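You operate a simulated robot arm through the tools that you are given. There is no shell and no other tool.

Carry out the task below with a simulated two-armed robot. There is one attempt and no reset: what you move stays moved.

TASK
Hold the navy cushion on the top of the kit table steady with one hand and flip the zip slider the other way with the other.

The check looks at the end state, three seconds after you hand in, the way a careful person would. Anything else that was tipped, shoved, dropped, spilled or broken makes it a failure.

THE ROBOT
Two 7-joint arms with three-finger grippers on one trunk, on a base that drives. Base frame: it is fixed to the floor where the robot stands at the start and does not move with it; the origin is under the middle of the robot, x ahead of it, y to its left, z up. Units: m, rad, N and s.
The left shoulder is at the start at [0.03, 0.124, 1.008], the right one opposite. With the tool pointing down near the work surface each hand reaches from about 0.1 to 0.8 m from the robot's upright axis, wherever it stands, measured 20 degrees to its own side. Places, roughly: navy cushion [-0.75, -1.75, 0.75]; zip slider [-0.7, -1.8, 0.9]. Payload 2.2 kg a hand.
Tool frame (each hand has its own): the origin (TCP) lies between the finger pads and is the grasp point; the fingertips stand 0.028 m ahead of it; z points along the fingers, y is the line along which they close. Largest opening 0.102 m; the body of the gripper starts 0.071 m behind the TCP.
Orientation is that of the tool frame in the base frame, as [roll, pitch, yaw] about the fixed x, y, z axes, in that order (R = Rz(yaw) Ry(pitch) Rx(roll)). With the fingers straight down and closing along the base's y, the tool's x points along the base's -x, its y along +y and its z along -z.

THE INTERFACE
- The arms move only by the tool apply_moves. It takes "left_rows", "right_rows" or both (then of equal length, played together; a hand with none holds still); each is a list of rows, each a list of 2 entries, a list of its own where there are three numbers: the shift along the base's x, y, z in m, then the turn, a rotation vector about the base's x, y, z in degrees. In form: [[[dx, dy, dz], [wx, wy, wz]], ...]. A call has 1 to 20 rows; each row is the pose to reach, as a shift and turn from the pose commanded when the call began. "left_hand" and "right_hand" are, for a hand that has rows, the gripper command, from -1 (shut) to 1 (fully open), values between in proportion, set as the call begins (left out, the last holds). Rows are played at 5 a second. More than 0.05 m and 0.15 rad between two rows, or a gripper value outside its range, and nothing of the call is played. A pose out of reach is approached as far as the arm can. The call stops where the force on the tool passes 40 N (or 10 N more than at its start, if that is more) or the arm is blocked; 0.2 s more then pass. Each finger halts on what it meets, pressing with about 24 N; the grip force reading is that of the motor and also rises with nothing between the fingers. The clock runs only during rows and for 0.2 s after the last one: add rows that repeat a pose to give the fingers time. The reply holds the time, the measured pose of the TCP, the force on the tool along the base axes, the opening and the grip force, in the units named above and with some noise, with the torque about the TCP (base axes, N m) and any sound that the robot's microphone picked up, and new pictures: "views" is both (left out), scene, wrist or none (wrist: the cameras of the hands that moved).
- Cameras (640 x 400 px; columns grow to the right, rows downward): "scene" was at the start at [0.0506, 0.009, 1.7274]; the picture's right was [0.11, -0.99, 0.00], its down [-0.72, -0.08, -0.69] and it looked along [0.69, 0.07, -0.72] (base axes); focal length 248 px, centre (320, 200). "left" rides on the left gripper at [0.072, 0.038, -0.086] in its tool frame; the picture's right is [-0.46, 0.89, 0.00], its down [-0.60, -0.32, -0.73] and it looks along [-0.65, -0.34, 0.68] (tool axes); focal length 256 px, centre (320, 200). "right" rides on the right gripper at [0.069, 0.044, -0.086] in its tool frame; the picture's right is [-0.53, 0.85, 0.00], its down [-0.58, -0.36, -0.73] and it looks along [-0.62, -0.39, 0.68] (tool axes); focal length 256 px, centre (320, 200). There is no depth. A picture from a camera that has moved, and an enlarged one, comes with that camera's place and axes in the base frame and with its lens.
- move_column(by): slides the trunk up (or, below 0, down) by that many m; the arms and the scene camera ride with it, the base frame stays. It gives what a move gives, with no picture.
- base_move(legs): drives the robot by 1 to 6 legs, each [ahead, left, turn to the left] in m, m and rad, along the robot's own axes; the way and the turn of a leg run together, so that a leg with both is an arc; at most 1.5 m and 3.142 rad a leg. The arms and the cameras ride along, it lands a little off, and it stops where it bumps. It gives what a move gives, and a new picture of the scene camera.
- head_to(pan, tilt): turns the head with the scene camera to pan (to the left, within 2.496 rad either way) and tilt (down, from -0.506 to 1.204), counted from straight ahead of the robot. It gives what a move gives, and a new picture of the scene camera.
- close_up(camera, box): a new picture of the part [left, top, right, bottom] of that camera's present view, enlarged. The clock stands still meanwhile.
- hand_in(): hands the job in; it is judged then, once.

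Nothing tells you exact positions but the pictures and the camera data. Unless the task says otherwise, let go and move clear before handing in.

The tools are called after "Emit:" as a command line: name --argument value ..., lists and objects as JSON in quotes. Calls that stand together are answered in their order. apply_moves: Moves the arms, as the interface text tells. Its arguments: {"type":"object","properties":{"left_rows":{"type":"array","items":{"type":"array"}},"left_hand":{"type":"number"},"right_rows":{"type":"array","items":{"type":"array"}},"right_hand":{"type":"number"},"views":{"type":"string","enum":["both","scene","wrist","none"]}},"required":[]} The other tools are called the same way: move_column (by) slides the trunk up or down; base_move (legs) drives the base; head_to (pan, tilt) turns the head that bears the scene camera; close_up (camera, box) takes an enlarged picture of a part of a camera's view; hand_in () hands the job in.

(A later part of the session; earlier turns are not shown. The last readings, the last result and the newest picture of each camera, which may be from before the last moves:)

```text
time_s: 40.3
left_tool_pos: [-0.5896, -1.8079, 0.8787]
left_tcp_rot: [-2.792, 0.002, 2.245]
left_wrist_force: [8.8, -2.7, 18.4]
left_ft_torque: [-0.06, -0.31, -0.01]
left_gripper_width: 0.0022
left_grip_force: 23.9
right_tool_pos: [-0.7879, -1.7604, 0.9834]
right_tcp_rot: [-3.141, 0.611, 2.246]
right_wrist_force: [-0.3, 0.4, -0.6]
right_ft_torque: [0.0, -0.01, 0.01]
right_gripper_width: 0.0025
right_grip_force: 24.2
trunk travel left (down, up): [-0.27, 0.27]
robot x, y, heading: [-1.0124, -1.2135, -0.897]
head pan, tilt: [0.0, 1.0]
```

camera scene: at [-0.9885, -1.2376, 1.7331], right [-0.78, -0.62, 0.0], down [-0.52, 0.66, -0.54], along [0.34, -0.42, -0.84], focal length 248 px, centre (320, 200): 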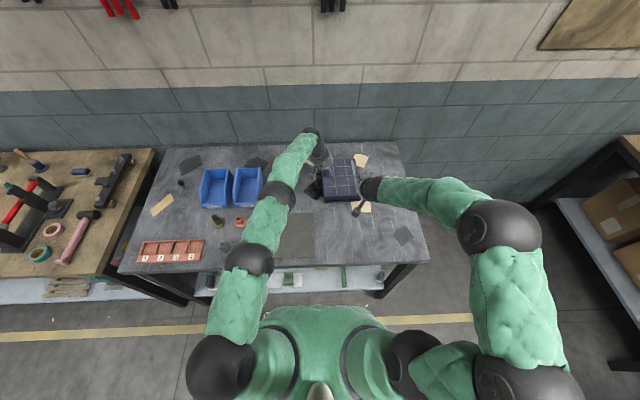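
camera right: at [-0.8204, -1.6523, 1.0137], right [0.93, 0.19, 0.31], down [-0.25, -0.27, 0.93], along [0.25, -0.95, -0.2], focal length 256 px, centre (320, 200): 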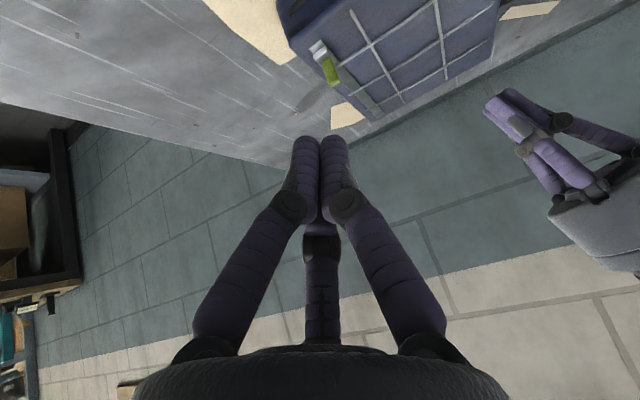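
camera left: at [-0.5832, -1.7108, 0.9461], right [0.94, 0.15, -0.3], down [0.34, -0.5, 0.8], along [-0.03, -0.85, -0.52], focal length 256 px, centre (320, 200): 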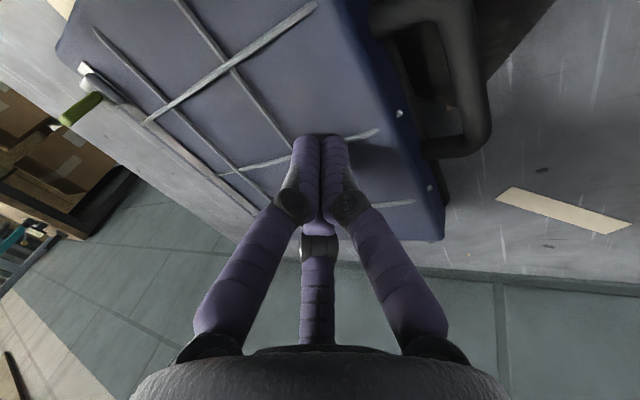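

Pressing with 18 N is good; a small sideways preload remains, which I relax slightly. Meanwhile I lower the right fingertips to just in front of the tab, at tip height about 0.868.

Emit:
apply_moves --left_rows '[[[0.001, -0.0003, 0], [0, 0, 0]], [[0.002, -0.0006, 0], [0, 0, 0]], [[0.0024, -0.0006, 0], [0, 0, 0]], [[0.0024, -0.0006, 0], [0, 0, 0]]]' --right_rows '[[[0.0076, -0.0089, -0.031], [0, 0, 0]], [[0.0151, -0.0179, -0.0615], [0, 0, 0]], [[0.0227, -0.0268, -0.0923], [0, 0, 0]], [[0.0227, -0.0268, -0.0923], [0, 0, 0]]]' --views "wrist"

Emit:
close_up --camera "right" --box '[240, 0, 420, 180]'

Emit:
close_up --camera "scene" --box '[300, 135, 400, 225]'

```text
time_s: 41.3
left_tool_pos: [-0.5897, -1.8086, 0.8781]
left_tcp_rot: [-2.793, -0.002, 2.24]
left_wrist_force: [-4.9, 1.6, 18.7]
left_ft_torque: [0.14, 0.04, 0.01]
left_gripper_width: 0.0022
left_grip_force: 23.9
right_tool_pos: [-0.7669, -1.7866, 0.8906]
right_tcp_rot: [3.141, 0.612, 2.242]
right_wrist_force: [0.0, -0.1, 0.0]
right_ft_torque: [-0.04, 0.01, -0.06]
right_gripper_width: 0.0023
right_grip_force: 24.0
trunk travel left (down, up): [-0.27, 0.27]
robot x, y, heading: [-1.0113, -1.2098, -0.897]
head pan, tilt: [0.0, 1.0]
camera right: at [-0.7994, -1.6788, 0.921], right [0.93, 0.18, 0.31], down [-0.25, -0.27, 0.93], along [0.25, -0.95, -0.2], focal length 256 px, centre (320, 200)
camera left: at [-0.5842, -1.7108, 0.9469], right [0.94, 0.15, -0.3], down [0.34, -0.5, 0.79], along [-0.03, -0.85, -0.53], focal length 256 px, centre (320, 200)
```

right: 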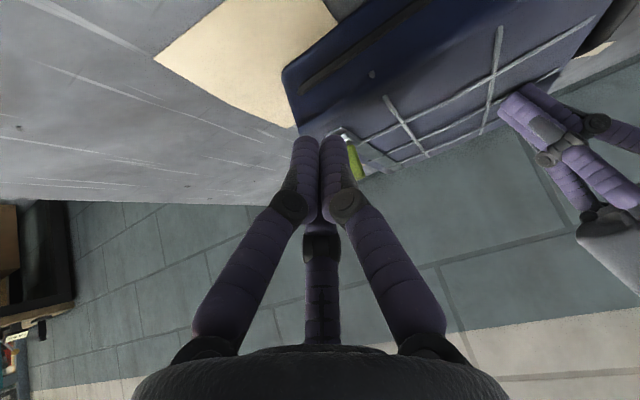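
left: 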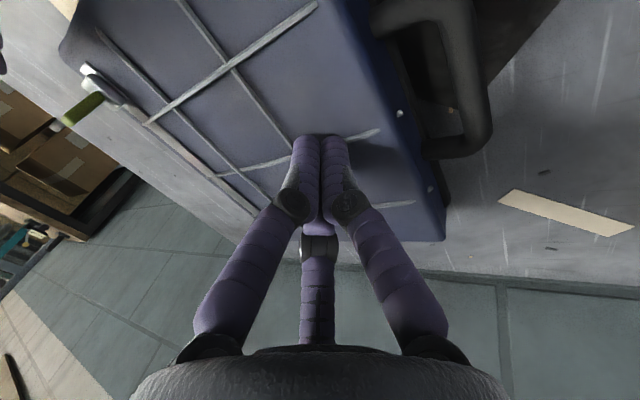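

```text
2.22 times, centred on (330, 90) of right
camera zoom: at [-0.7994, -1.6788, 0.921], right [0.93, 0.18, 0.31], down [-0.25, -0.27, 0.93], along [0.25, -0.95, -0.2], focal length 569 px, centre (298, 444)
```

zoom: 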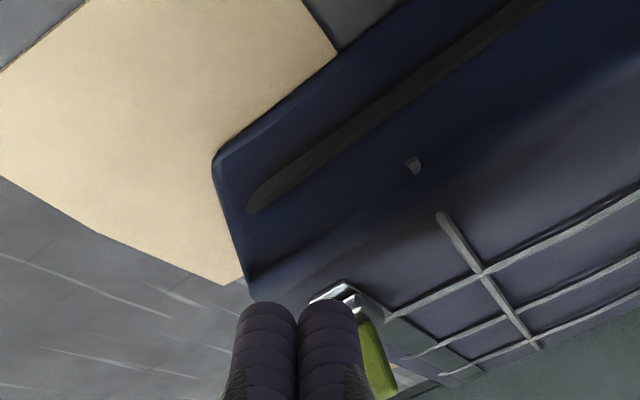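

```text
4.44 times, centred on (350, 180) of scene
camera zoom: at [-0.9877, -1.2408, 1.7327], right [-0.78, -0.62, 0.0], down [-0.52, 0.66, -0.54], along [0.34, -0.42, -0.84], focal length 1101 px, centre (187, 289)
```

zoom: 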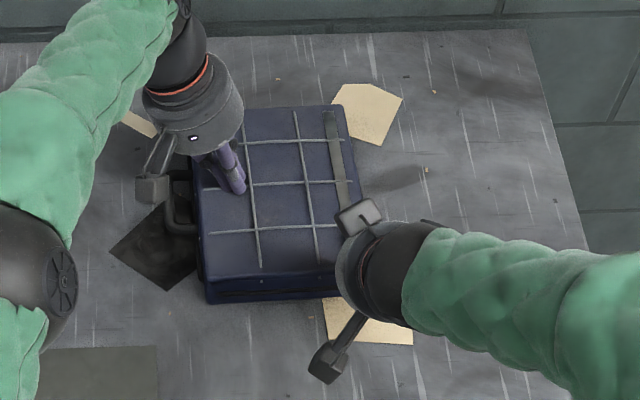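

The fingertips are lined up about 4 cm in front of the tab along the track. I push gently along the track direction, 6 cm first.

Emit:
apply_moves --right_rows '[[[0.0064, -0.0077, 0], [0, 0, 0]], [[0.0128, -0.0154, 0], [0, 0, 0]], [[0.0192, -0.023, 0], [0, 0, 0]], [[0.0256, -0.0307, 0], [0, 0, 0]], [[0.032, -0.0384, 0], [0, 0, 0]], [[0.0384, -0.0461, 0], [0, 0, 0]], [[0.0384, -0.0461, 0], [0, 0, 0]]]' --views "both"

Emit:
close_up --camera "left" --box '[0, 0, 320, 220]'

Emit:
close_up --camera "scene" --box '[300, 135, 400, 225]'

```text
time_s: 42.9
left_tool_pos: [-0.5863, -1.8085, 0.8786]
left_tcp_rot: [-2.794, 0.002, 2.244]
left_wrist_force: [6.8, 5.1, 11.3]
left_ft_torque: [0.17, -0.26, -0.05]
left_gripper_width: 0.0021
left_grip_force: 23.9
right_tool_pos: [-0.7279, -1.8347, 0.8914]
right_tcp_rot: [-3.141, 0.612, 2.242]
right_wrist_force: [-9.4, -7.5, 0.3]
right_ft_torque: [-0.16, 0.16, -0.25]
right_gripper_width: 0.006
right_grip_force: 24.4
trunk travel left (down, up): [-0.27, 0.27]
robot x, y, heading: [-1.013, -1.2101, -0.901]
head pan, tilt: [0.0, 1.0]
camera scene: at [-0.9868, -1.2421, 1.7326], right [-0.78, -0.62, 0.0], down [-0.52, 0.66, -0.54], along [0.34, -0.42, -0.84], focal length 248 px, centre (320, 200)
camera right: at [-0.7594, -1.7267, 0.9212], right [0.93, 0.18, 0.31], down [-0.25, -0.27, 0.93], along [0.25, -0.95, -0.2], focal length 256 px, centre (320, 200)
```

scene: 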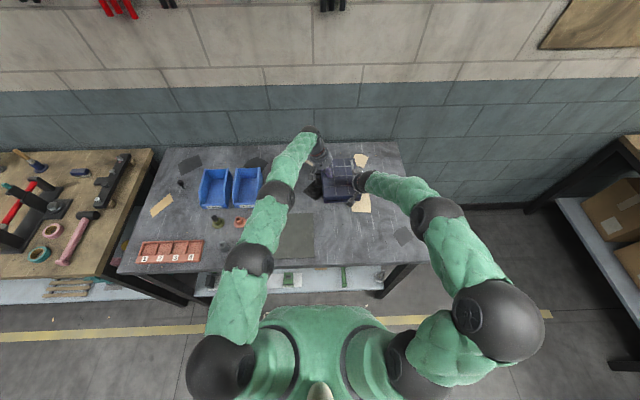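
right: 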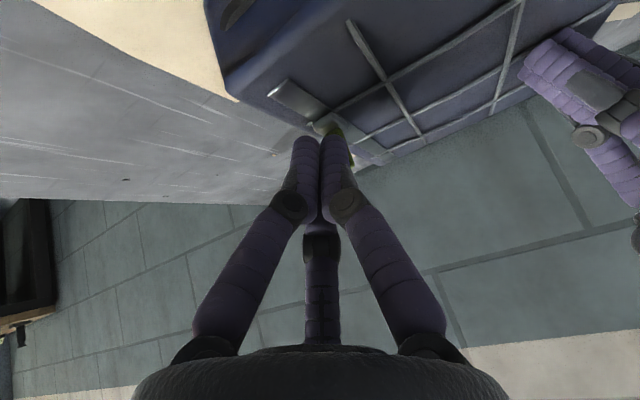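

```text
1.82 times, centred on (160, 110) of left
camera zoom: at [-0.5816, -1.7112, 0.9471], right [0.94, 0.15, -0.3], down [0.34, -0.5, 0.8], along [-0.03, -0.85, -0.52], focal length 465 px, centre (611, 364)
```

zoom: 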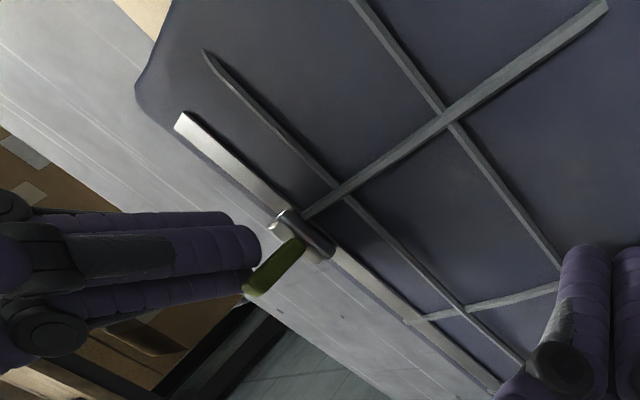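

```text
4.44 times, centred on (350, 180) of scene
camera zoom: at [-0.9868, -1.2421, 1.7326], right [-0.78, -0.62, 0.0], down [-0.52, 0.66, -0.54], along [0.34, -0.42, -0.84], focal length 1101 px, centre (187, 289)
```

zoom: 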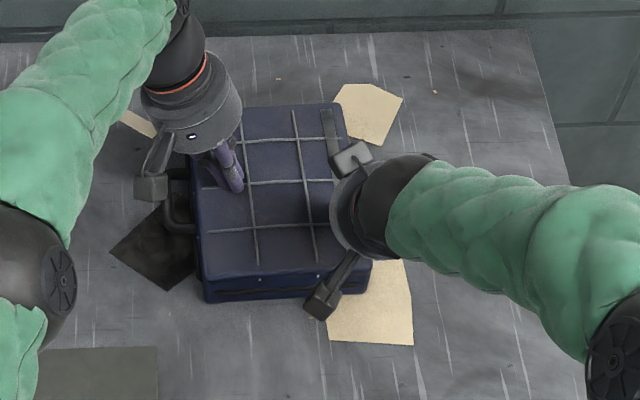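

The slider does slide along its track and has moved about 3 cm, but the tab's edge has wedged between my fingers and pushes sideways with 12 N. I back off 1 cm and shift 4 mm right so one finger sits squarely behind the tab.

Emit:
apply_moves --right_rows '[[[-0.0064, 0.0077, 0], [0, 0, 0]], [[-0.0096, 0.0115, 0], [0, 0, 0]], [[-0.0127, 0.009, 0], [0, 0, 0]], [[-0.0127, 0.009, 0], [0, 0, 0]]]' --right_hand -1 --views "wrist"

Emit:
close_up --camera "left" --box '[0, 0, 320, 220]'

Emit:
close_up --camera "right" --box '[240, 60, 420, 200]'

```text
time_s: 43.9
left_tool_pos: [-0.5883, -1.8076, 0.8786]
left_tcp_rot: [-2.792, -0.001, 2.243]
left_wrist_force: [4.9, 2.1, 12.0]
left_ft_torque: [0.1, -0.16, -0.03]
left_gripper_width: 0.0023
left_grip_force: 23.9
right_tool_pos: [-0.739, -1.8251, 0.8898]
right_tcp_rot: [-3.14, 0.611, 2.244]
right_wrist_force: [0.7, 0.1, -1.0]
right_ft_torque: [0.05, 0.02, -0.01]
right_gripper_width: 0.0022
right_grip_force: 23.8
trunk travel left (down, up): [-0.27, 0.27]
robot x, y, heading: [-1.0129, -1.2108, -0.896]
head pan, tilt: [0.0, 1.0]
camera right: at [-0.7717, -1.716, 0.9209], right [0.93, 0.19, 0.31], down [-0.25, -0.27, 0.93], along [0.25, -0.95, -0.2], focal length 256 px, centre (320, 200)
```

right: 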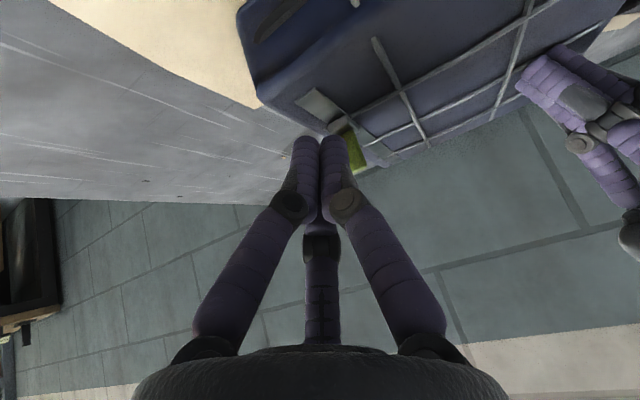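

```text
1.82 times, centred on (160, 110) of left
camera zoom: at [-0.5818, -1.7112, 0.947], right [0.94, 0.15, -0.3], down [0.34, -0.5, 0.8], along [-0.03, -0.85, -0.52], focal length 465 px, centre (611, 364)
```

zoom: 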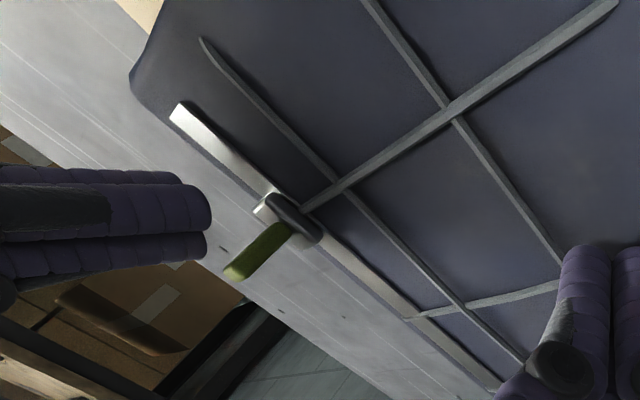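

```text
2.86 times, centred on (330, 130) of right
camera zoom: at [-0.7717, -1.716, 0.9209], right [0.93, 0.19, 0.31], down [-0.25, -0.27, 0.93], along [0.25, -0.95, -0.2], focal length 731 px, centre (291, 400)
```

zoom: 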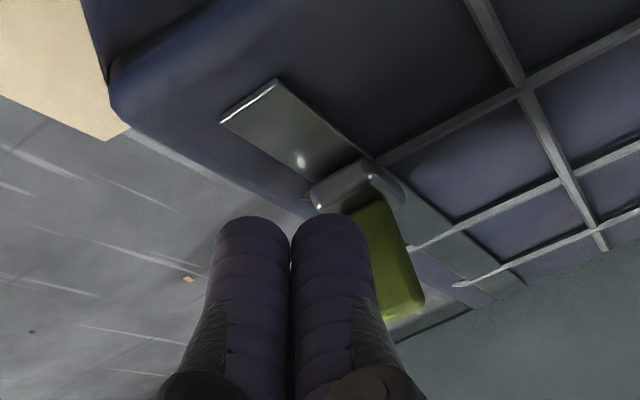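

The slider now sits about a quarter along its rail, and from several views the rail direction is nearer (0.66, -0.75). I firm up the left hand a touch and push another 7 cm along that line.

Emit:
apply_moves --left_rows '[[[0.0004, 0.0003, -0.0015], [0, 0, 0]], [[0.0008, 0.0006, -0.0015], [0, 0, 0]], [[0.0008, 0.0006, -0.0015], [0, 0, 0]], [[0.0008, 0.0006, -0.0015], [0, 0, 0]], [[0.0008, 0.0006, -0.0015], [0, 0, 0]], [[0.0008, 0.0006, -0.0015], [0, 0, 0]], [[0.0008, 0.0006, -0.0015], [0, 0, 0]]]' --right_rows '[[[0.0066, -0.0075, 0], [0, 0, 0]], [[0.0132, -0.015, 0], [0, 0, 0]], [[0.0198, -0.0225, 0], [0, 0, 0]], [[0.0264, -0.03, 0], [0, 0, 0]], [[0.033, -0.0376, 0], [0, 0, 0]], [[0.0396, -0.0451, 0], [0, 0, 0]], [[0.0462, -0.0526, 0], [0, 0, 0]]]' --views "both"

Emit:
close_up --camera "left" --box '[0, 0, 320, 220]'

Emit:
close_up --camera "right" --box '[240, 60, 420, 200]'

```text
time_s: 45.5
left_tool_pos: [-0.5884, -1.8071, 0.8783]
left_tcp_rot: [-2.793, 0.002, 2.242]
left_wrist_force: [0.1, -5.6, 18.2]
left_ft_torque: [-0.09, -0.09, -0.07]
left_gripper_width: 0.0023
left_grip_force: 23.9
right_tool_pos: [-0.6946, -1.8776, 0.8901]
right_tcp_rot: [3.14, 0.61, 2.243]
right_wrist_force: [-1.3, 1.5, -0.8]
right_ft_torque: [0.03, 0.02, 0.02]
right_gripper_width: 0.0019
right_grip_force: 24.3
trunk travel left (down, up): [-0.27, 0.27]
robot x, y, heading: [-1.0079, -1.2111, -0.898]
head pan, tilt: [0.0, 1.0]
camera scene: at [-0.9872, -1.2414, 1.7327], right [-0.78, -0.62, 0.0], down [-0.52, 0.66, -0.54], along [0.34, -0.42, -0.84], focal length 248 px, centre (320, 200)
camera right: at [-0.7262, -1.7687, 0.9209], right [0.93, 0.18, 0.31], down [-0.25, -0.27, 0.93], along [0.25, -0.95, -0.2], focal length 256 px, centre (320, 200)
camera left: at [-0.5819, -1.711, 0.9466], right [0.94, 0.15, -0.3], down [0.34, -0.5, 0.8], along [-0.03, -0.85, -0.52], focal length 256 px, centre (320, 200)
```

scene: 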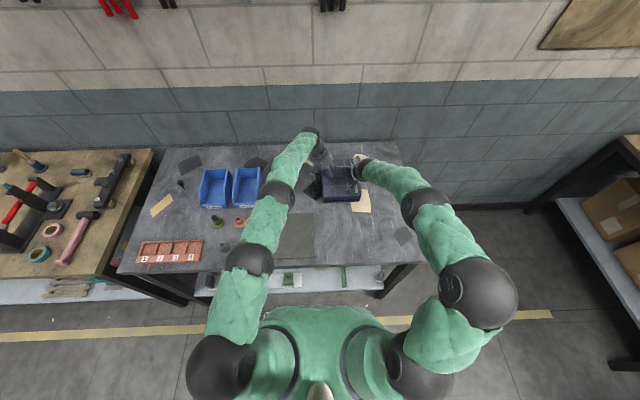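
right: 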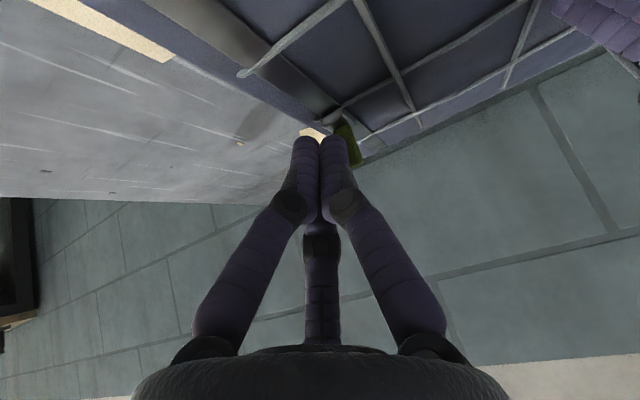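
left: 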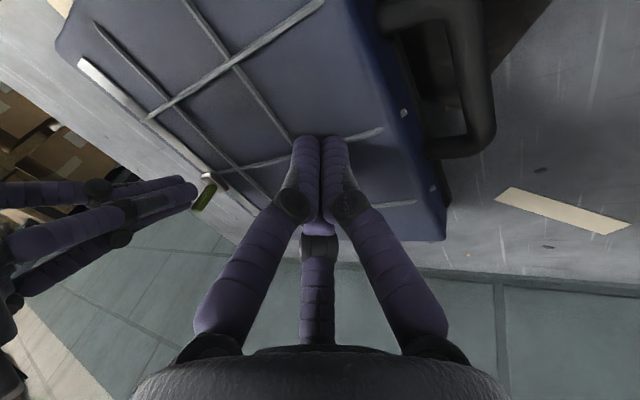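

```text
1.82 times, centred on (160, 110) of left
camera zoom: at [-0.5819, -1.711, 0.9466], right [0.94, 0.15, -0.3], down [0.34, -0.5, 0.8], along [-0.03, -0.85, -0.52], focal length 465 px, centre (611, 364)
```

zoom: 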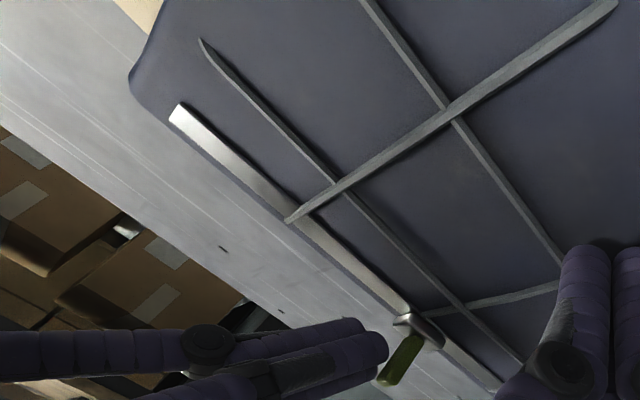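

```text
2.86 times, centred on (330, 130) of right
camera zoom: at [-0.7262, -1.7687, 0.9209], right [0.93, 0.18, 0.31], down [-0.25, -0.27, 0.93], along [0.25, -0.95, -0.2], focal length 731 px, centre (291, 400)
```

zoom: 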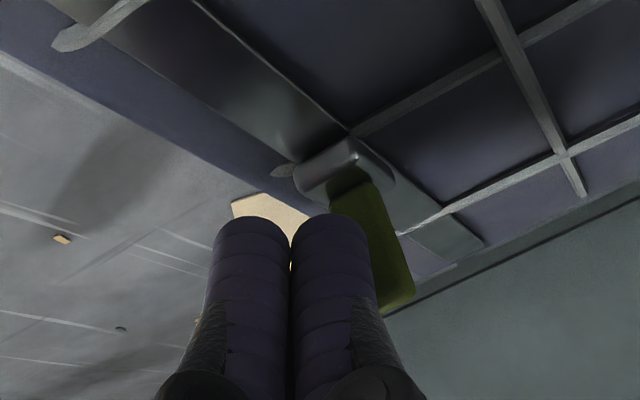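

The slider moves smoothly with only about 2 N and the cushion has stayed put. I push 5.5 cm further and then will finish in small steps to feel the end stop.

Emit:
apply_moves --right_rows '[[[0.006, -0.0069, 0], [0, 0, 0]], [[0.0121, -0.0138, 0], [0, 0, 0]], [[0.0181, -0.0207, 0], [0, 0, 0]], [[0.0242, -0.0275, 0], [0, 0, 0]], [[0.0302, -0.0344, 0], [0, 0, 0]], [[0.0363, -0.0413, 0], [0, 0, 0]]]' --views "wrist"

Emit:
close_up --camera "left" --box '[60, 60, 340, 260]'

Emit:
close_up --camera "right" --box '[240, 60, 420, 200]'

```text
time_s: 46.9
left_tool_pos: [-0.5875, -1.8088, 0.8787]
left_tcp_rot: [-2.793, 0.001, 2.242]
left_wrist_force: [-1.1, -6.5, 22.2]
left_ft_torque: [-0.13, -0.07, -0.03]
left_gripper_width: 0.0019
left_grip_force: 24.0
right_tool_pos: [-0.6579, -1.9185, 0.8897]
right_tcp_rot: [3.14, 0.611, 2.243]
right_wrist_force: [0.0, 0.8, 0.1]
right_ft_torque: [0.0, 0.0, 0.01]
right_gripper_width: 0.002
right_grip_force: 24.3
trunk travel left (down, up): [-0.27, 0.27]
robot x, y, heading: [-1.0133, -1.2143, -0.896]
head pan, tilt: [0.0, 1.0]
camera right: at [-0.689, -1.8104, 0.9206], right [0.93, 0.18, 0.31], down [-0.25, -0.27, 0.93], along [0.25, -0.95, -0.2], focal length 256 px, centre (320, 200)
```

right: 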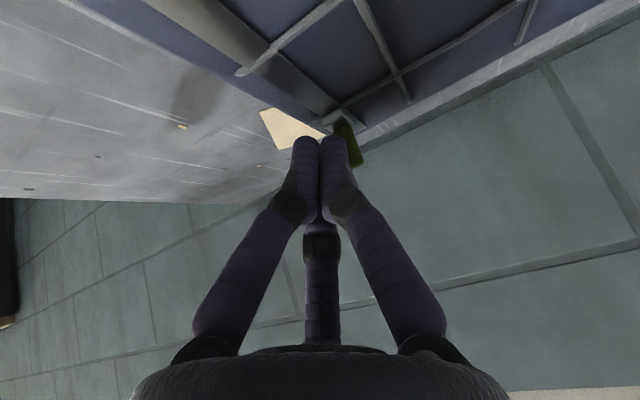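

```text
2.00 times, centred on (200, 160) of left
camera zoom: at [-0.5818, -1.7108, 0.9466], right [0.94, 0.15, -0.3], down [0.34, -0.5, 0.8], along [-0.03, -0.85, -0.52], focal length 512 px, centre (560, 280)
```

zoom: 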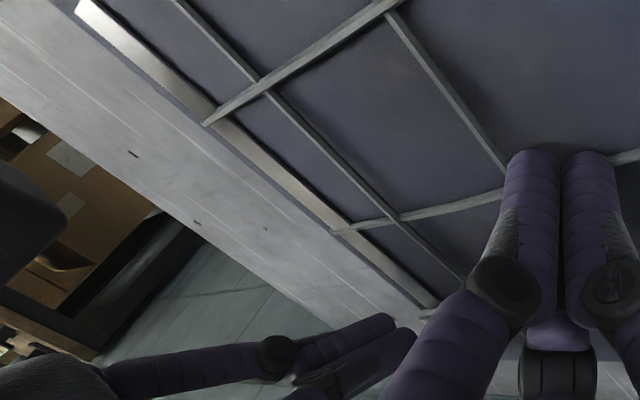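

```text
2.86 times, centred on (330, 130) of right
camera zoom: at [-0.689, -1.8104, 0.9206], right [0.93, 0.18, 0.31], down [-0.25, -0.27, 0.93], along [0.25, -0.95, -0.2], focal length 731 px, centre (291, 400)
```

zoom: 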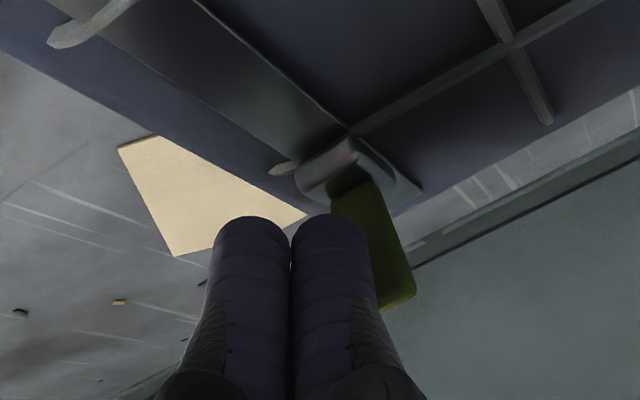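

The slider is close to the far end of the rail. I continue in small steps and watch the force for the end stop.

Emit:
apply_moves --right_rows '[[[0.0026, -0.003, 0], [0, 0, 0]], [[0.0053, -0.006, 0], [0, 0, 0]], [[0.0066, -0.0075, 0], [0, 0, 0]]]' --views "none"

Emit:
close_up --camera "right" --box '[240, 60, 420, 200]'

```text
time_s: 47.7
left_tool_pos: [-0.5871, -1.8077, 0.8785]
left_tcp_rot: [-2.792, 0.003, 2.242]
left_wrist_force: [-1.6, -7.4, 22.8]
left_ft_torque: [-0.08, -0.11, 0.03]
left_gripper_width: 0.0023
left_grip_force: 23.3
right_tool_pos: [-0.6512, -1.926, 0.8897]
right_tcp_rot: [-3.141, 0.611, 2.246]
right_wrist_force: [-0.2, 2.4, 0.8]
right_ft_torque: [0.03, 0.04, 0.04]
right_gripper_width: 0.0021
right_grip_force: 23.6
trunk travel left (down, up): [-0.27, 0.27]
robot x, y, heading: [-1.0098, -1.212, -0.898]
head pan, tilt: [0.0, 1.0]
```

```text
2.86 times, centred on (330, 130) of right
camera zoom: at [-0.6828, -1.817, 0.9206], right [0.93, 0.19, 0.31], down [-0.25, -0.27, 0.93], along [0.25, -0.95, -0.2], focal length 731 px, centre (291, 400)
```

zoom: 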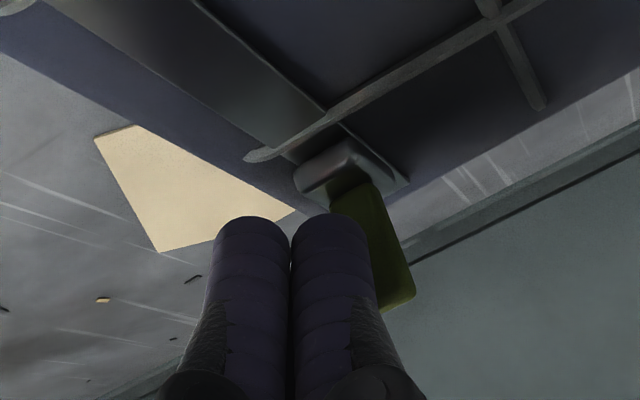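

It still slides freely and a bit of rail remains beyond it. I continue in the same small steps.

Emit:
apply_moves --right_rows '[[[0.002, -0.0023, 0], [0, 0, 0]], [[0.004, -0.0045, 0], [0, 0, 0]], [[0.004, -0.0045, 0], [0, 0, 0]]]' --views "none"

Emit:
close_up --camera "right" --box '[240, 60, 420, 200]'

```text
time_s: 48.5
left_tool_pos: [-0.5867, -1.8066, 0.8787]
left_tcp_rot: [-2.795, 0.0, 2.245]
left_wrist_force: [7.3, 11.8, 27.2]
left_ft_torque: [0.38, -0.33, 0.37]
left_gripper_width: 0.0023
left_grip_force: 24.2
right_tool_pos: [-0.6495, -1.9335, 0.8937]
right_tcp_rot: [3.141, 0.614, 2.242]
right_wrist_force: [-12.8, -16.6, -2.5]
right_ft_torque: [-0.17, 0.41, -0.36]
right_gripper_width: 0.0022
right_grip_force: 24.2
trunk travel left (down, up): [-0.27, 0.27]
robot x, y, heading: [-1.0098, -1.2099, -0.902]
head pan, tilt: [0.0, 1.0]
```

```text
2.86 times, centred on (330, 130) of right
camera zoom: at [-0.6806, -1.8248, 0.9228], right [0.93, 0.18, 0.31], down [-0.26, -0.26, 0.93], along [0.25, -0.95, -0.2], focal length 731 px, centre (291, 400)
```

zoom: 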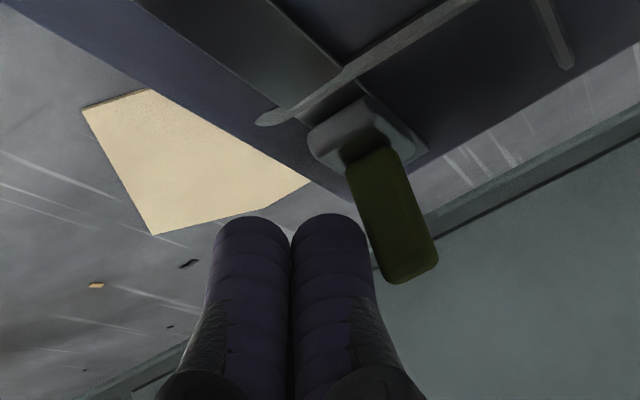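

The slider has reached its stop and my finger slipped along the tab's right side, pressing sideways with 20 N. I relieve that at once by moving the right hand right, then back and up.

Emit:
apply_moves --right_rows '[[[-0.0078, -0.0062, 0], [0, 0, 0]], [[-0.0156, -0.0124, 0.005], [0, 0, 0]], [[-0.0322, 0.0065, 0.02], [0, 0, 0]], [[-0.0482, 0.0245, 0.045], [0, 0, 0]], [[-0.0642, 0.0425, 0.07], [0, 0, 0]], [[-0.0642, 0.0425, 0.07], [0, 0, 0]]]' --views "both"

Emit:
close_up --camera "right" --box '[240, 40, 440, 180]'

Emit:
close_up --camera "scene" --box '[300, 135, 400, 225]'

Emit:
close_up --camera "left" --box '[0, 0, 320, 220]'

```text
time_s: 49.9
left_tool_pos: [-0.5872, -1.8055, 0.8778]
left_tcp_rot: [-2.793, 0.003, 2.244]
left_wrist_force: [6.4, 4.2, 23.9]
left_ft_torque: [0.17, -0.25, 0.03]
left_gripper_width: 0.0024
left_grip_force: 23.5
right_tool_pos: [-0.7107, -1.8874, 0.962]
right_tcp_rot: [-3.141, 0.612, 2.245]
right_wrist_force: [1.0, -0.6, -0.5]
right_ft_torque: [0.02, -0.03, -0.01]
right_gripper_width: 0.0022
right_grip_force: 23.8
trunk travel left (down, up): [-0.27, 0.27]
robot x, y, heading: [-1.0095, -1.2086, -0.903]
head pan, tilt: [0.0, 1.0]
camera scene: at [-0.9865, -1.2399, 1.7327], right [-0.78, -0.62, 0.0], down [-0.52, 0.66, -0.54], along [0.34, -0.42, -0.84], focal length 248 px, centre (320, 200)
camera right: at [-0.7435, -1.7788, 0.9921], right [0.93, 0.19, 0.31], down [-0.25, -0.27, 0.93], along [0.25, -0.95, -0.2], focal length 256 px, centre (320, 200)
```

scene: 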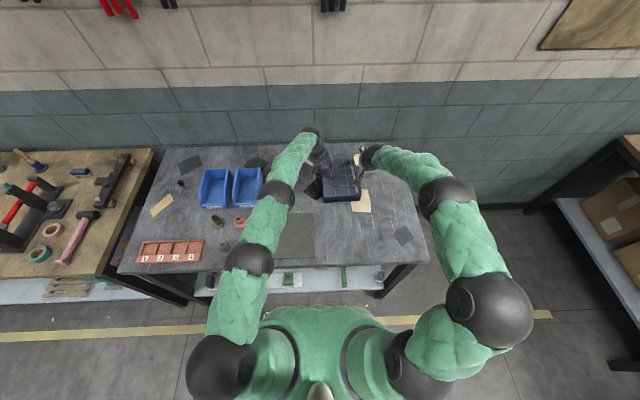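
right: 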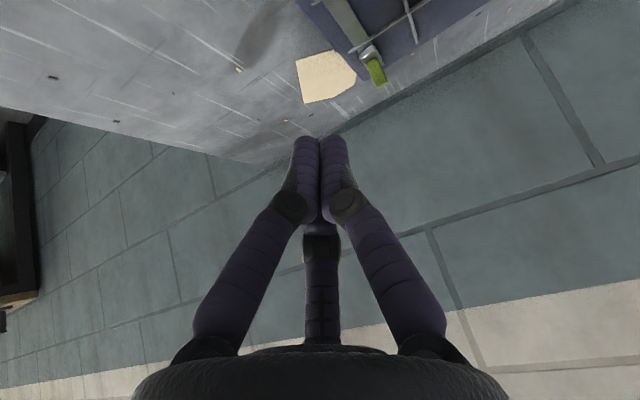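

```text
2.86 times, centred on (340, 110) of right
camera zoom: at [-0.7435, -1.7788, 0.9921], right [0.93, 0.19, 0.31], down [-0.25, -0.27, 0.93], along [0.25, -0.95, -0.2], focal length 731 px, centre (263, 457)
```

zoom: 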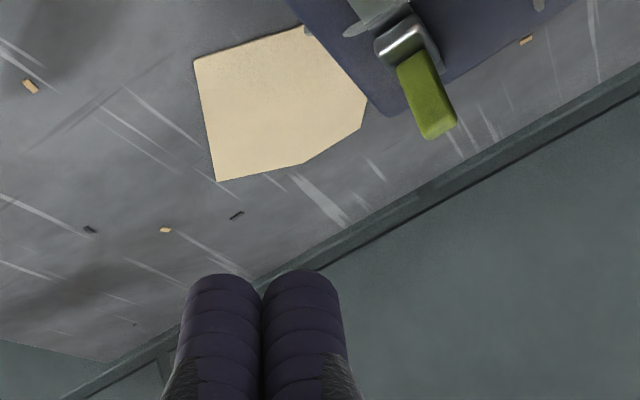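

```text
4.44 times, centred on (350, 180) of scene
camera zoom: at [-0.9865, -1.2399, 1.7327], right [-0.78, -0.62, 0.0], down [-0.52, 0.66, -0.54], along [0.34, -0.42, -0.84], focal length 1101 px, centre (187, 289)
```

zoom: 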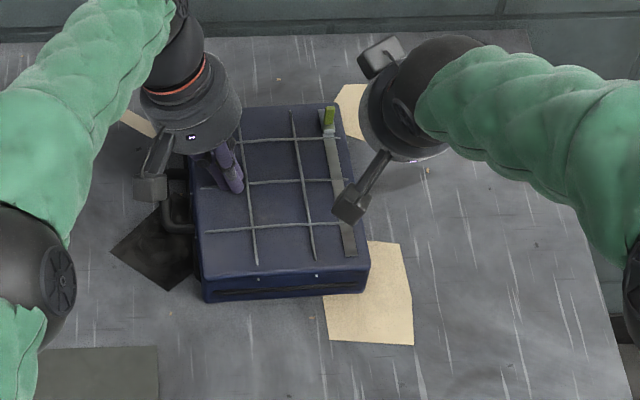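

```text
1.82 times, centred on (160, 110) of left
camera zoom: at [-0.581, -1.7097, 0.9466], right [0.94, 0.15, -0.3], down [0.34, -0.5, 0.8], along [-0.03, -0.85, -0.52], focal length 465 px, centre (611, 364)
```

zoom: 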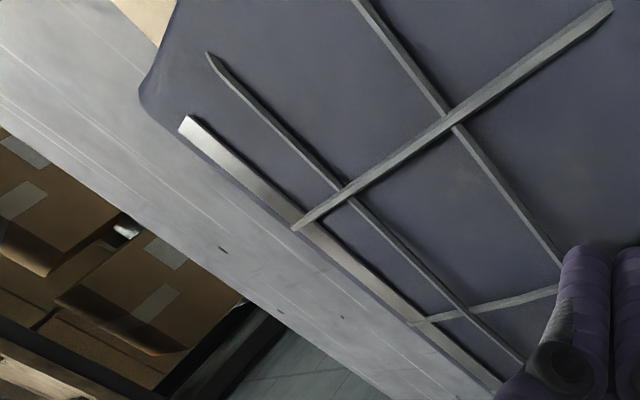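

The slider now stands at the far end of the rail and the cushion has barely moved. I pull the right hand well clear to inspect the result.

Emit:
apply_moves --right_rows '[[[-0.031, 0.0135, 0.025], [0, 0, 0]], [[-0.062, 0.027, 0.05], [0, 0, 0]], [[-0.093, 0.0405, 0.075], [0, 0, 0]], [[-0.124, 0.054, 0.1], [0, 0, 0]], [[-0.155, 0.0676, 0.12], [0, 0, 0]]]' --views "none"

Emit:
close_up --camera "scene" --box '[310, 145, 380, 205]'

Emit:
close_up --camera "scene" --box '[340, 145, 390, 190]'

Emit:
close_up --camera "right" --box '[240, 0, 480, 170]'

```text
time_s: 51.1
left_tool_pos: [-0.587, -1.8062, 0.8789]
left_tcp_rot: [-2.792, 0.002, 2.242]
left_wrist_force: [6.1, 6.3, 24.7]
left_ft_torque: [0.29, -0.28, 0.14]
left_gripper_width: 0.002
left_grip_force: 24.0
right_tool_pos: [-0.8618, -1.8191, 1.0803]
right_tcp_rot: [-3.141, 0.612, 2.243]
right_wrist_force: [-0.2, 0.0, -1.1]
right_ft_torque: [0.01, -0.02, 0.01]
right_gripper_width: 0.0024
right_grip_force: 23.9
trunk travel left (down, up): [-0.27, 0.27]
robot x, y, heading: [-1.0115, -1.2117, -0.898]
head pan, tilt: [0.0, 1.0]
```

```text
6.67 times, centred on (345, 175) of scene
camera zoom: at [-0.9866, -1.2404, 1.7327], right [-0.78, -0.62, 0.0], down [-0.52, 0.66, -0.54], along [0.34, -0.42, -0.84], focal length 1652 px, centre (153, 367)
```

zoom: 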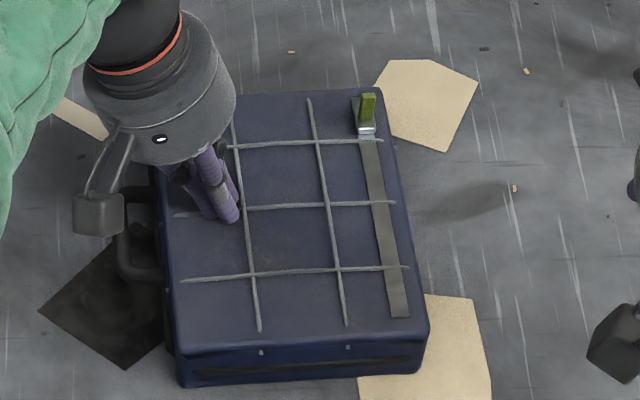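

```text
8.89 times, centred on (365, 168) of scene
camera zoom: at [-0.9866, -1.2404, 1.7327], right [-0.78, -0.62, 0.0], down [-0.52, 0.66, -0.54], along [0.34, -0.42, -0.84], focal length 2202 px, centre (-80, 489)
```

zoom: 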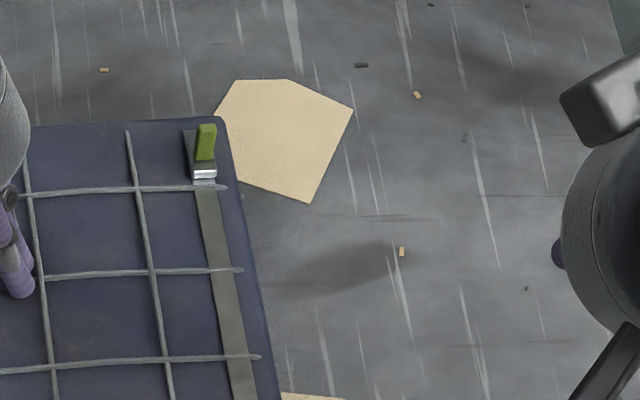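

```text
2.35 times, centred on (360, 85) of right
camera zoom: at [-0.8939, -1.7089, 1.1107], right [0.93, 0.18, 0.31], down [-0.25, -0.27, 0.93], along [0.25, -0.95, -0.2], focal length 602 px, centre (226, 471)
```

zoom: 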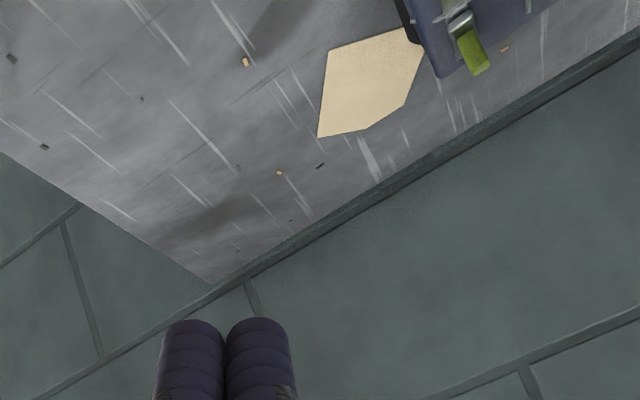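

The slider looks to be at the far end, but since my finger slipped I want to be sure it is fully home. I bring the right hand back above and just behind the tab, 5 mm further left than before.

Emit:
apply_moves --right_rows '[[[0.035, -0.0165, -0.0228], [0, 0, 0]], [[0.07, -0.033, -0.0457], [0, 0, 0]], [[0.105, -0.0495, -0.0685], [0, 0, 0]], [[0.14, -0.0659, -0.0913], [0, 0, 0]], [[0.175, -0.0824, -0.1142], [0, 0, 0]], [[0.21, -0.0989, -0.137], [0, 0, 0]], [[0.21, -0.0989, -0.137], [0, 0, 0]]]' --views "wrist"

Emit:
close_up --camera "right" --box '[240, 40, 440, 180]'

```text
time_s: 52.7
left_tool_pos: [-0.5868, -1.8064, 0.8777]
left_tcp_rot: [-2.794, 0.003, 2.241]
left_wrist_force: [3.6, 4.9, 24.7]
left_ft_torque: [0.23, -0.21, -0.01]
left_gripper_width: 0.0019
left_grip_force: 24.0
right_tool_pos: [-0.654, -1.9171, 0.9434]
right_tcp_rot: [3.14, 0.612, 2.243]
right_wrist_force: [0.8, 0.1, 0.4]
right_ft_torque: [-0.04, 0.0, -0.04]
right_gripper_width: 0.0024
right_grip_force: 24.3
trunk travel left (down, up): [-0.27, 0.27]
robot x, y, heading: [-1.0107, -1.2067, -0.902]
head pan, tilt: [0.0, 1.0]
camera right: at [-0.6871, -1.8079, 0.9739], right [0.93, 0.18, 0.31], down [-0.25, -0.27, 0.93], along [0.25, -0.95, -0.2], focal length 256 px, centre (320, 200)
```

right: 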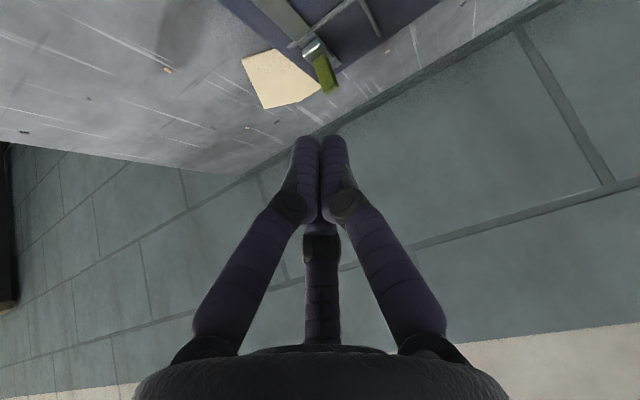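

```text
2.86 times, centred on (340, 110) of right
camera zoom: at [-0.6871, -1.8079, 0.9739], right [0.93, 0.18, 0.31], down [-0.25, -0.27, 0.93], along [0.25, -0.95, -0.2], focal length 731 px, centre (263, 457)
```

zoom: 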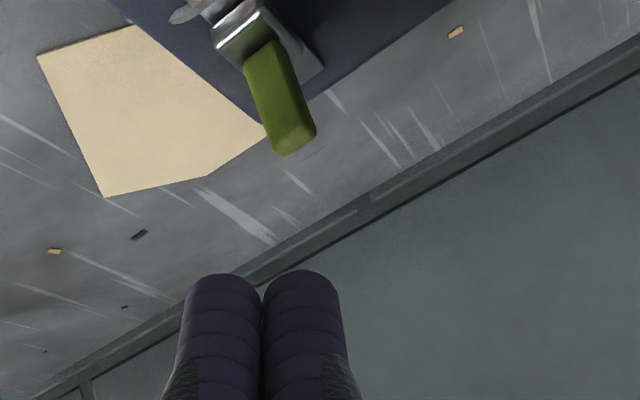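

From two wrist views the tab is at [-0.625, -1.937], with about 6 mm of bare rail past it, like the margin at the other end at the start. I lower the fingertips about 1 cm behind the tab for one gentle confirming push.

Emit:
apply_moves --right_rows '[[[0.0005, 0.0035, -0.015], [0, 0, 0]], [[0.001, 0.0063, -0.035], [0, 0, 0]], [[0.001, 0.0063, -0.052], [0, 0, 0]], [[0.001, 0.0063, -0.052], [0, 0, 0]]]' --views "none"

Emit:
close_up --camera "right" --box '[240, 60, 420, 200]'

Emit:
close_up --camera "scene" --box '[310, 145, 380, 205]'

```text
time_s: 53.7
left_tool_pos: [-0.587, -1.8064, 0.8776]
left_tcp_rot: [-2.792, 0.001, 2.243]
left_wrist_force: [3.1, 3.5, 23.5]
left_ft_torque: [0.13, -0.21, -0.03]
left_gripper_width: 0.0021
left_grip_force: 24.0
right_tool_pos: [-0.6546, -1.9124, 0.8921]
right_tcp_rot: [3.14, 0.611, 2.243]
right_wrist_force: [0.4, 0.5, -0.1]
right_ft_torque: [0.02, 0.02, 0.02]
right_gripper_width: 0.0022
right_grip_force: 23.9
trunk travel left (down, up): [-0.27, 0.27]
robot x, y, heading: [-1.0097, -1.213, -0.895]
head pan, tilt: [0.0, 1.0]
```

```text
2.86 times, centred on (330, 130) of right
camera zoom: at [-0.6869, -1.8043, 0.9222], right [0.93, 0.18, 0.31], down [-0.25, -0.27, 0.93], along [0.25, -0.95, -0.2], focal length 731 px, centre (291, 400)
```

zoom: 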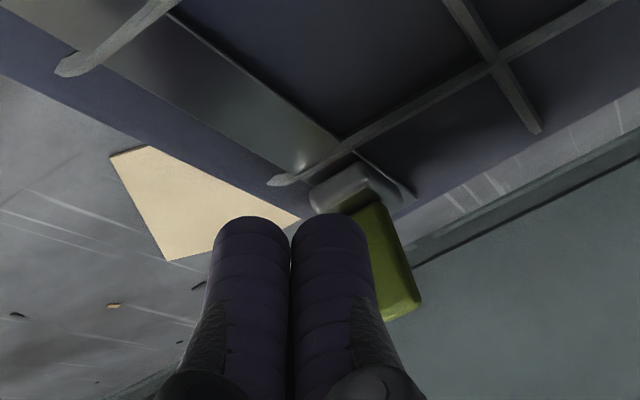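

```text
6.67 times, centred on (345, 175) of scene
camera zoom: at [-0.9869, -1.2402, 1.7327], right [-0.78, -0.62, 0.0], down [-0.52, 0.66, -0.54], along [0.34, -0.42, -0.84], focal length 1652 px, centre (153, 367)
```

zoom: 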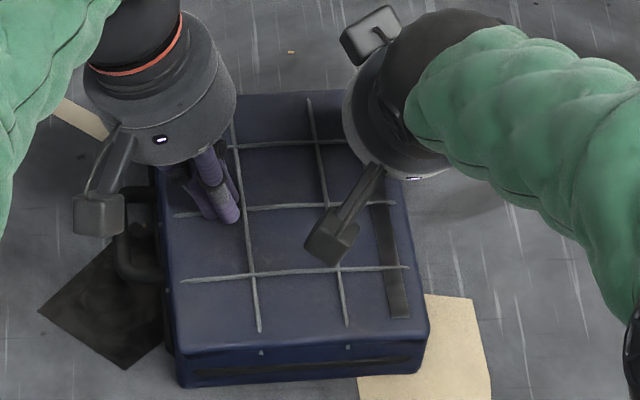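

The tab is lined up as it was in the good push. I push in 3 mm steps along (0.68, -0.733) and watch the force.

Emit:
apply_moves --right_rows '[[[0.002, -0.0022, 0], [0, 0, 0]], [[0.0041, -0.0044, 0], [0, 0, 0]], [[0.0061, -0.0066, 0], [0, 0, 0]], [[0.0075, -0.0081, 0], [0, 0, 0]]]' --views "none"

Emit:
close_up --camera "right" --box '[240, 60, 420, 200]'

```text
time_s: 54.7
left_tool_pos: [-0.5875, -1.8068, 0.8784]
left_tcp_rot: [-2.791, 0.002, 2.242]
left_wrist_force: [1.7, 2.6, 23.7]
left_ft_torque: [0.18, -0.13, -0.04]
left_gripper_width: 0.0019
left_grip_force: 23.8
right_tool_pos: [-0.6476, -1.9198, 0.8916]
right_tcp_rot: [3.142, 0.612, 2.243]
right_wrist_force: [-0.2, 0.3, -0.2]
right_ft_torque: [-0.02, 0.02, 0.05]
right_gripper_width: 0.0021
right_grip_force: 24.1
trunk travel left (down, up): [-0.27, 0.27]
robot x, y, heading: [-1.0079, -1.2153, -0.895]
head pan, tilt: [0.0, 1.0]
```

```text
2.86 times, centred on (330, 130) of right
camera zoom: at [-0.6799, -1.8116, 0.9223], right [0.93, 0.18, 0.31], down [-0.25, -0.27, 0.93], along [0.25, -0.95, -0.2], focal length 731 px, centre (291, 400)
```

zoom: 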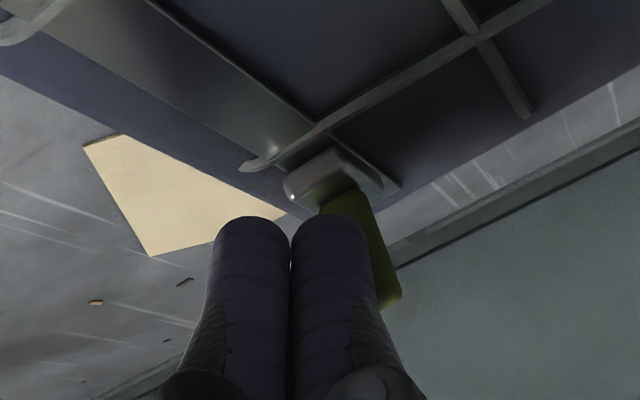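

Almost no force yet, so contact is just coming. I go on 4 mm more in small steps.

Emit:
apply_moves --right_rows '[[[0.0014, -0.0015, 0], [0, 0, 0]], [[0.0027, -0.0029, 0], [0, 0, 0]], [[0.0027, -0.0029, 0], [0, 0, 0]]]' --views "none"

Emit:
close_up --camera "right" --box '[240, 60, 420, 200]'

```text
time_s: 55.5
left_tool_pos: [-0.5882, -1.8062, 0.8794]
left_tcp_rot: [-2.793, 0.001, 2.243]
left_wrist_force: [2.4, 0.2, 23.4]
left_ft_torque: [0.07, -0.18, -0.02]
left_gripper_width: 0.0021
left_grip_force: 24.4
right_tool_pos: [-0.6439, -1.9245, 0.8924]
right_tcp_rot: [-3.141, 0.612, 2.243]
right_wrist_force: [-2.2, 1.9, 0.5]
right_ft_torque: [0.0, 0.02, 0.03]
right_gripper_width: 0.0022
right_grip_force: 23.7
trunk travel left (down, up): [-0.27, 0.27]
robot x, y, heading: [-1.0086, -1.2115, -0.896]
head pan, tilt: [0.0, 1.0]
```

```text
2.86 times, centred on (330, 130) of right
camera zoom: at [-0.677, -1.8149, 0.9224], right [0.93, 0.19, 0.31], down [-0.25, -0.27, 0.93], along [0.25, -0.95, -0.2], focal length 731 px, centre (291, 400)
```

zoom: 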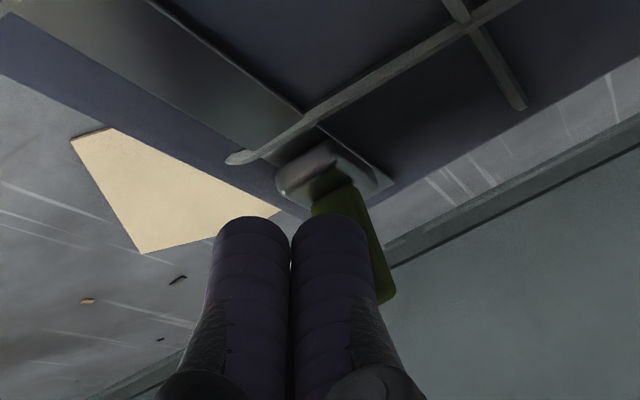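

Contact, with about 3 N straight against the push. I push 3 mm further to see whether it moves or meets its stop.

Emit:
apply_moves --right_rows '[[[0.001, -0.0011, 0], [0, 0, 0]], [[0.002, -0.0022, 0], [0, 0, 0]], [[0.002, -0.0022, 0], [0, 0, 0]]]' --views "none"

Emit:
close_up --camera "right" --box '[240, 60, 420, 200]'

```text
time_s: 56.3
left_tool_pos: [-0.5882, -1.8073, 0.8789]
left_tcp_rot: [-2.792, 0.006, 2.244]
left_wrist_force: [3.0, -10.3, 15.6]
left_ft_torque: [-0.29, -0.22, 0.05]
left_gripper_width: 0.0023
left_grip_force: 24.0
right_tool_pos: [-0.6441, -1.9255, 0.8915]
right_tcp_rot: [-3.141, 0.611, 2.245]
right_wrist_force: [-8.1, 12.7, 3.6]
right_ft_torque: [0.14, 0.1, 0.16]
right_gripper_width: 0.0023
right_grip_force: 23.9
trunk travel left (down, up): [-0.27, 0.27]
robot x, y, heading: [-1.0098, -1.2128, -0.901]
head pan, tilt: [0.0, 1.0]
```

```text
2.86 times, centred on (330, 130) of right
camera zoom: at [-0.6757, -1.8168, 0.9219], right [0.93, 0.18, 0.31], down [-0.25, -0.27, 0.93], along [0.25, -0.95, -0.21], focal length 731 px, centre (291, 400)
```

zoom: 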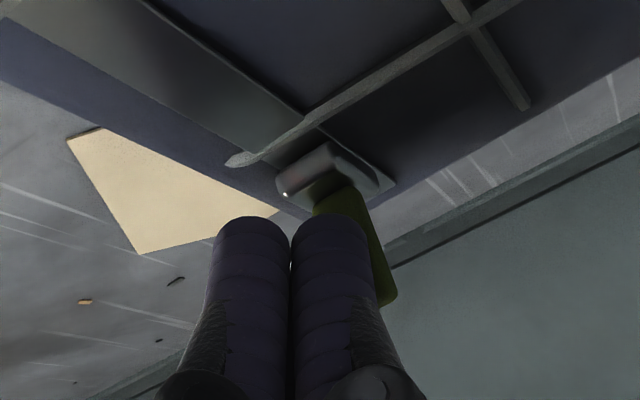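

The force rises to 15 N with no more motion, so the slider is fully home at the far stop and the cushion held. I back the right hand off and lift it clear while still holding the cushion.

Emit:
apply_moves --right_rows '[[[-0.0068, 0.0073, 0], [0, 0, 0]], [[-0.0136, 0.0147, 0.002], [0, 0, 0]], [[-0.0204, 0.022, 0.025], [0, 0, 0]], [[-0.034, 0.03, 0.06], [0, 0, 0]], [[-0.06, 0.045, 0.09], [0, 0, 0]], [[-0.09, 0.06, 0.12], [0, 0, 0]], [[-0.125, 0.08, 0.14], [0, 0, 0]]]' --views "none"

Emit:
close_up --camera "scene" --box '[310, 145, 380, 205]'

```text
time_s: 57.9
left_tool_pos: [-0.5883, -1.8069, 0.8777]
left_tcp_rot: [-2.793, 0.0, 2.245]
left_wrist_force: [-5.1, -0.7, 27.5]
left_ft_torque: [0.09, -0.01, 0.17]
left_gripper_width: 0.002
left_grip_force: 23.9
right_tool_pos: [-0.769, -1.8449, 1.0316]
right_tcp_rot: [3.141, 0.609, 2.245]
right_wrist_force: [-0.1, 0.2, 0.8]
right_ft_torque: [-0.03, -0.03, 0.0]
right_gripper_width: 0.0023
right_grip_force: 23.6
trunk travel left (down, up): [-0.27, 0.27]
robot x, y, heading: [-1.0107, -1.2129, -0.897]
head pan, tilt: [0.0, 1.0]
```

```text
6.67 times, centred on (345, 175) of scene
camera zoom: at [-0.9881, -1.2412, 1.7327], right [-0.78, -0.62, 0.0], down [-0.52, 0.66, -0.54], along [0.34, -0.42, -0.84], focal length 1652 px, centre (153, 367)
```

zoom: 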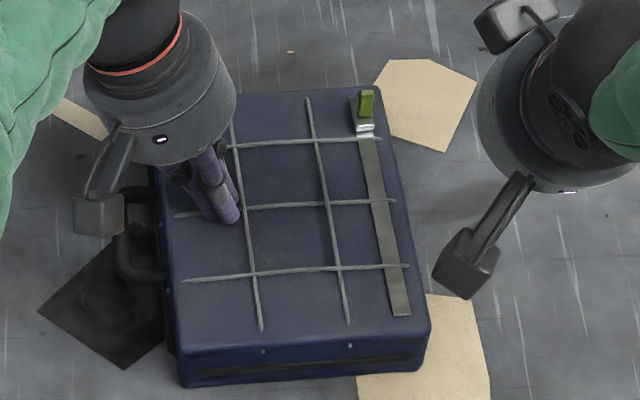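

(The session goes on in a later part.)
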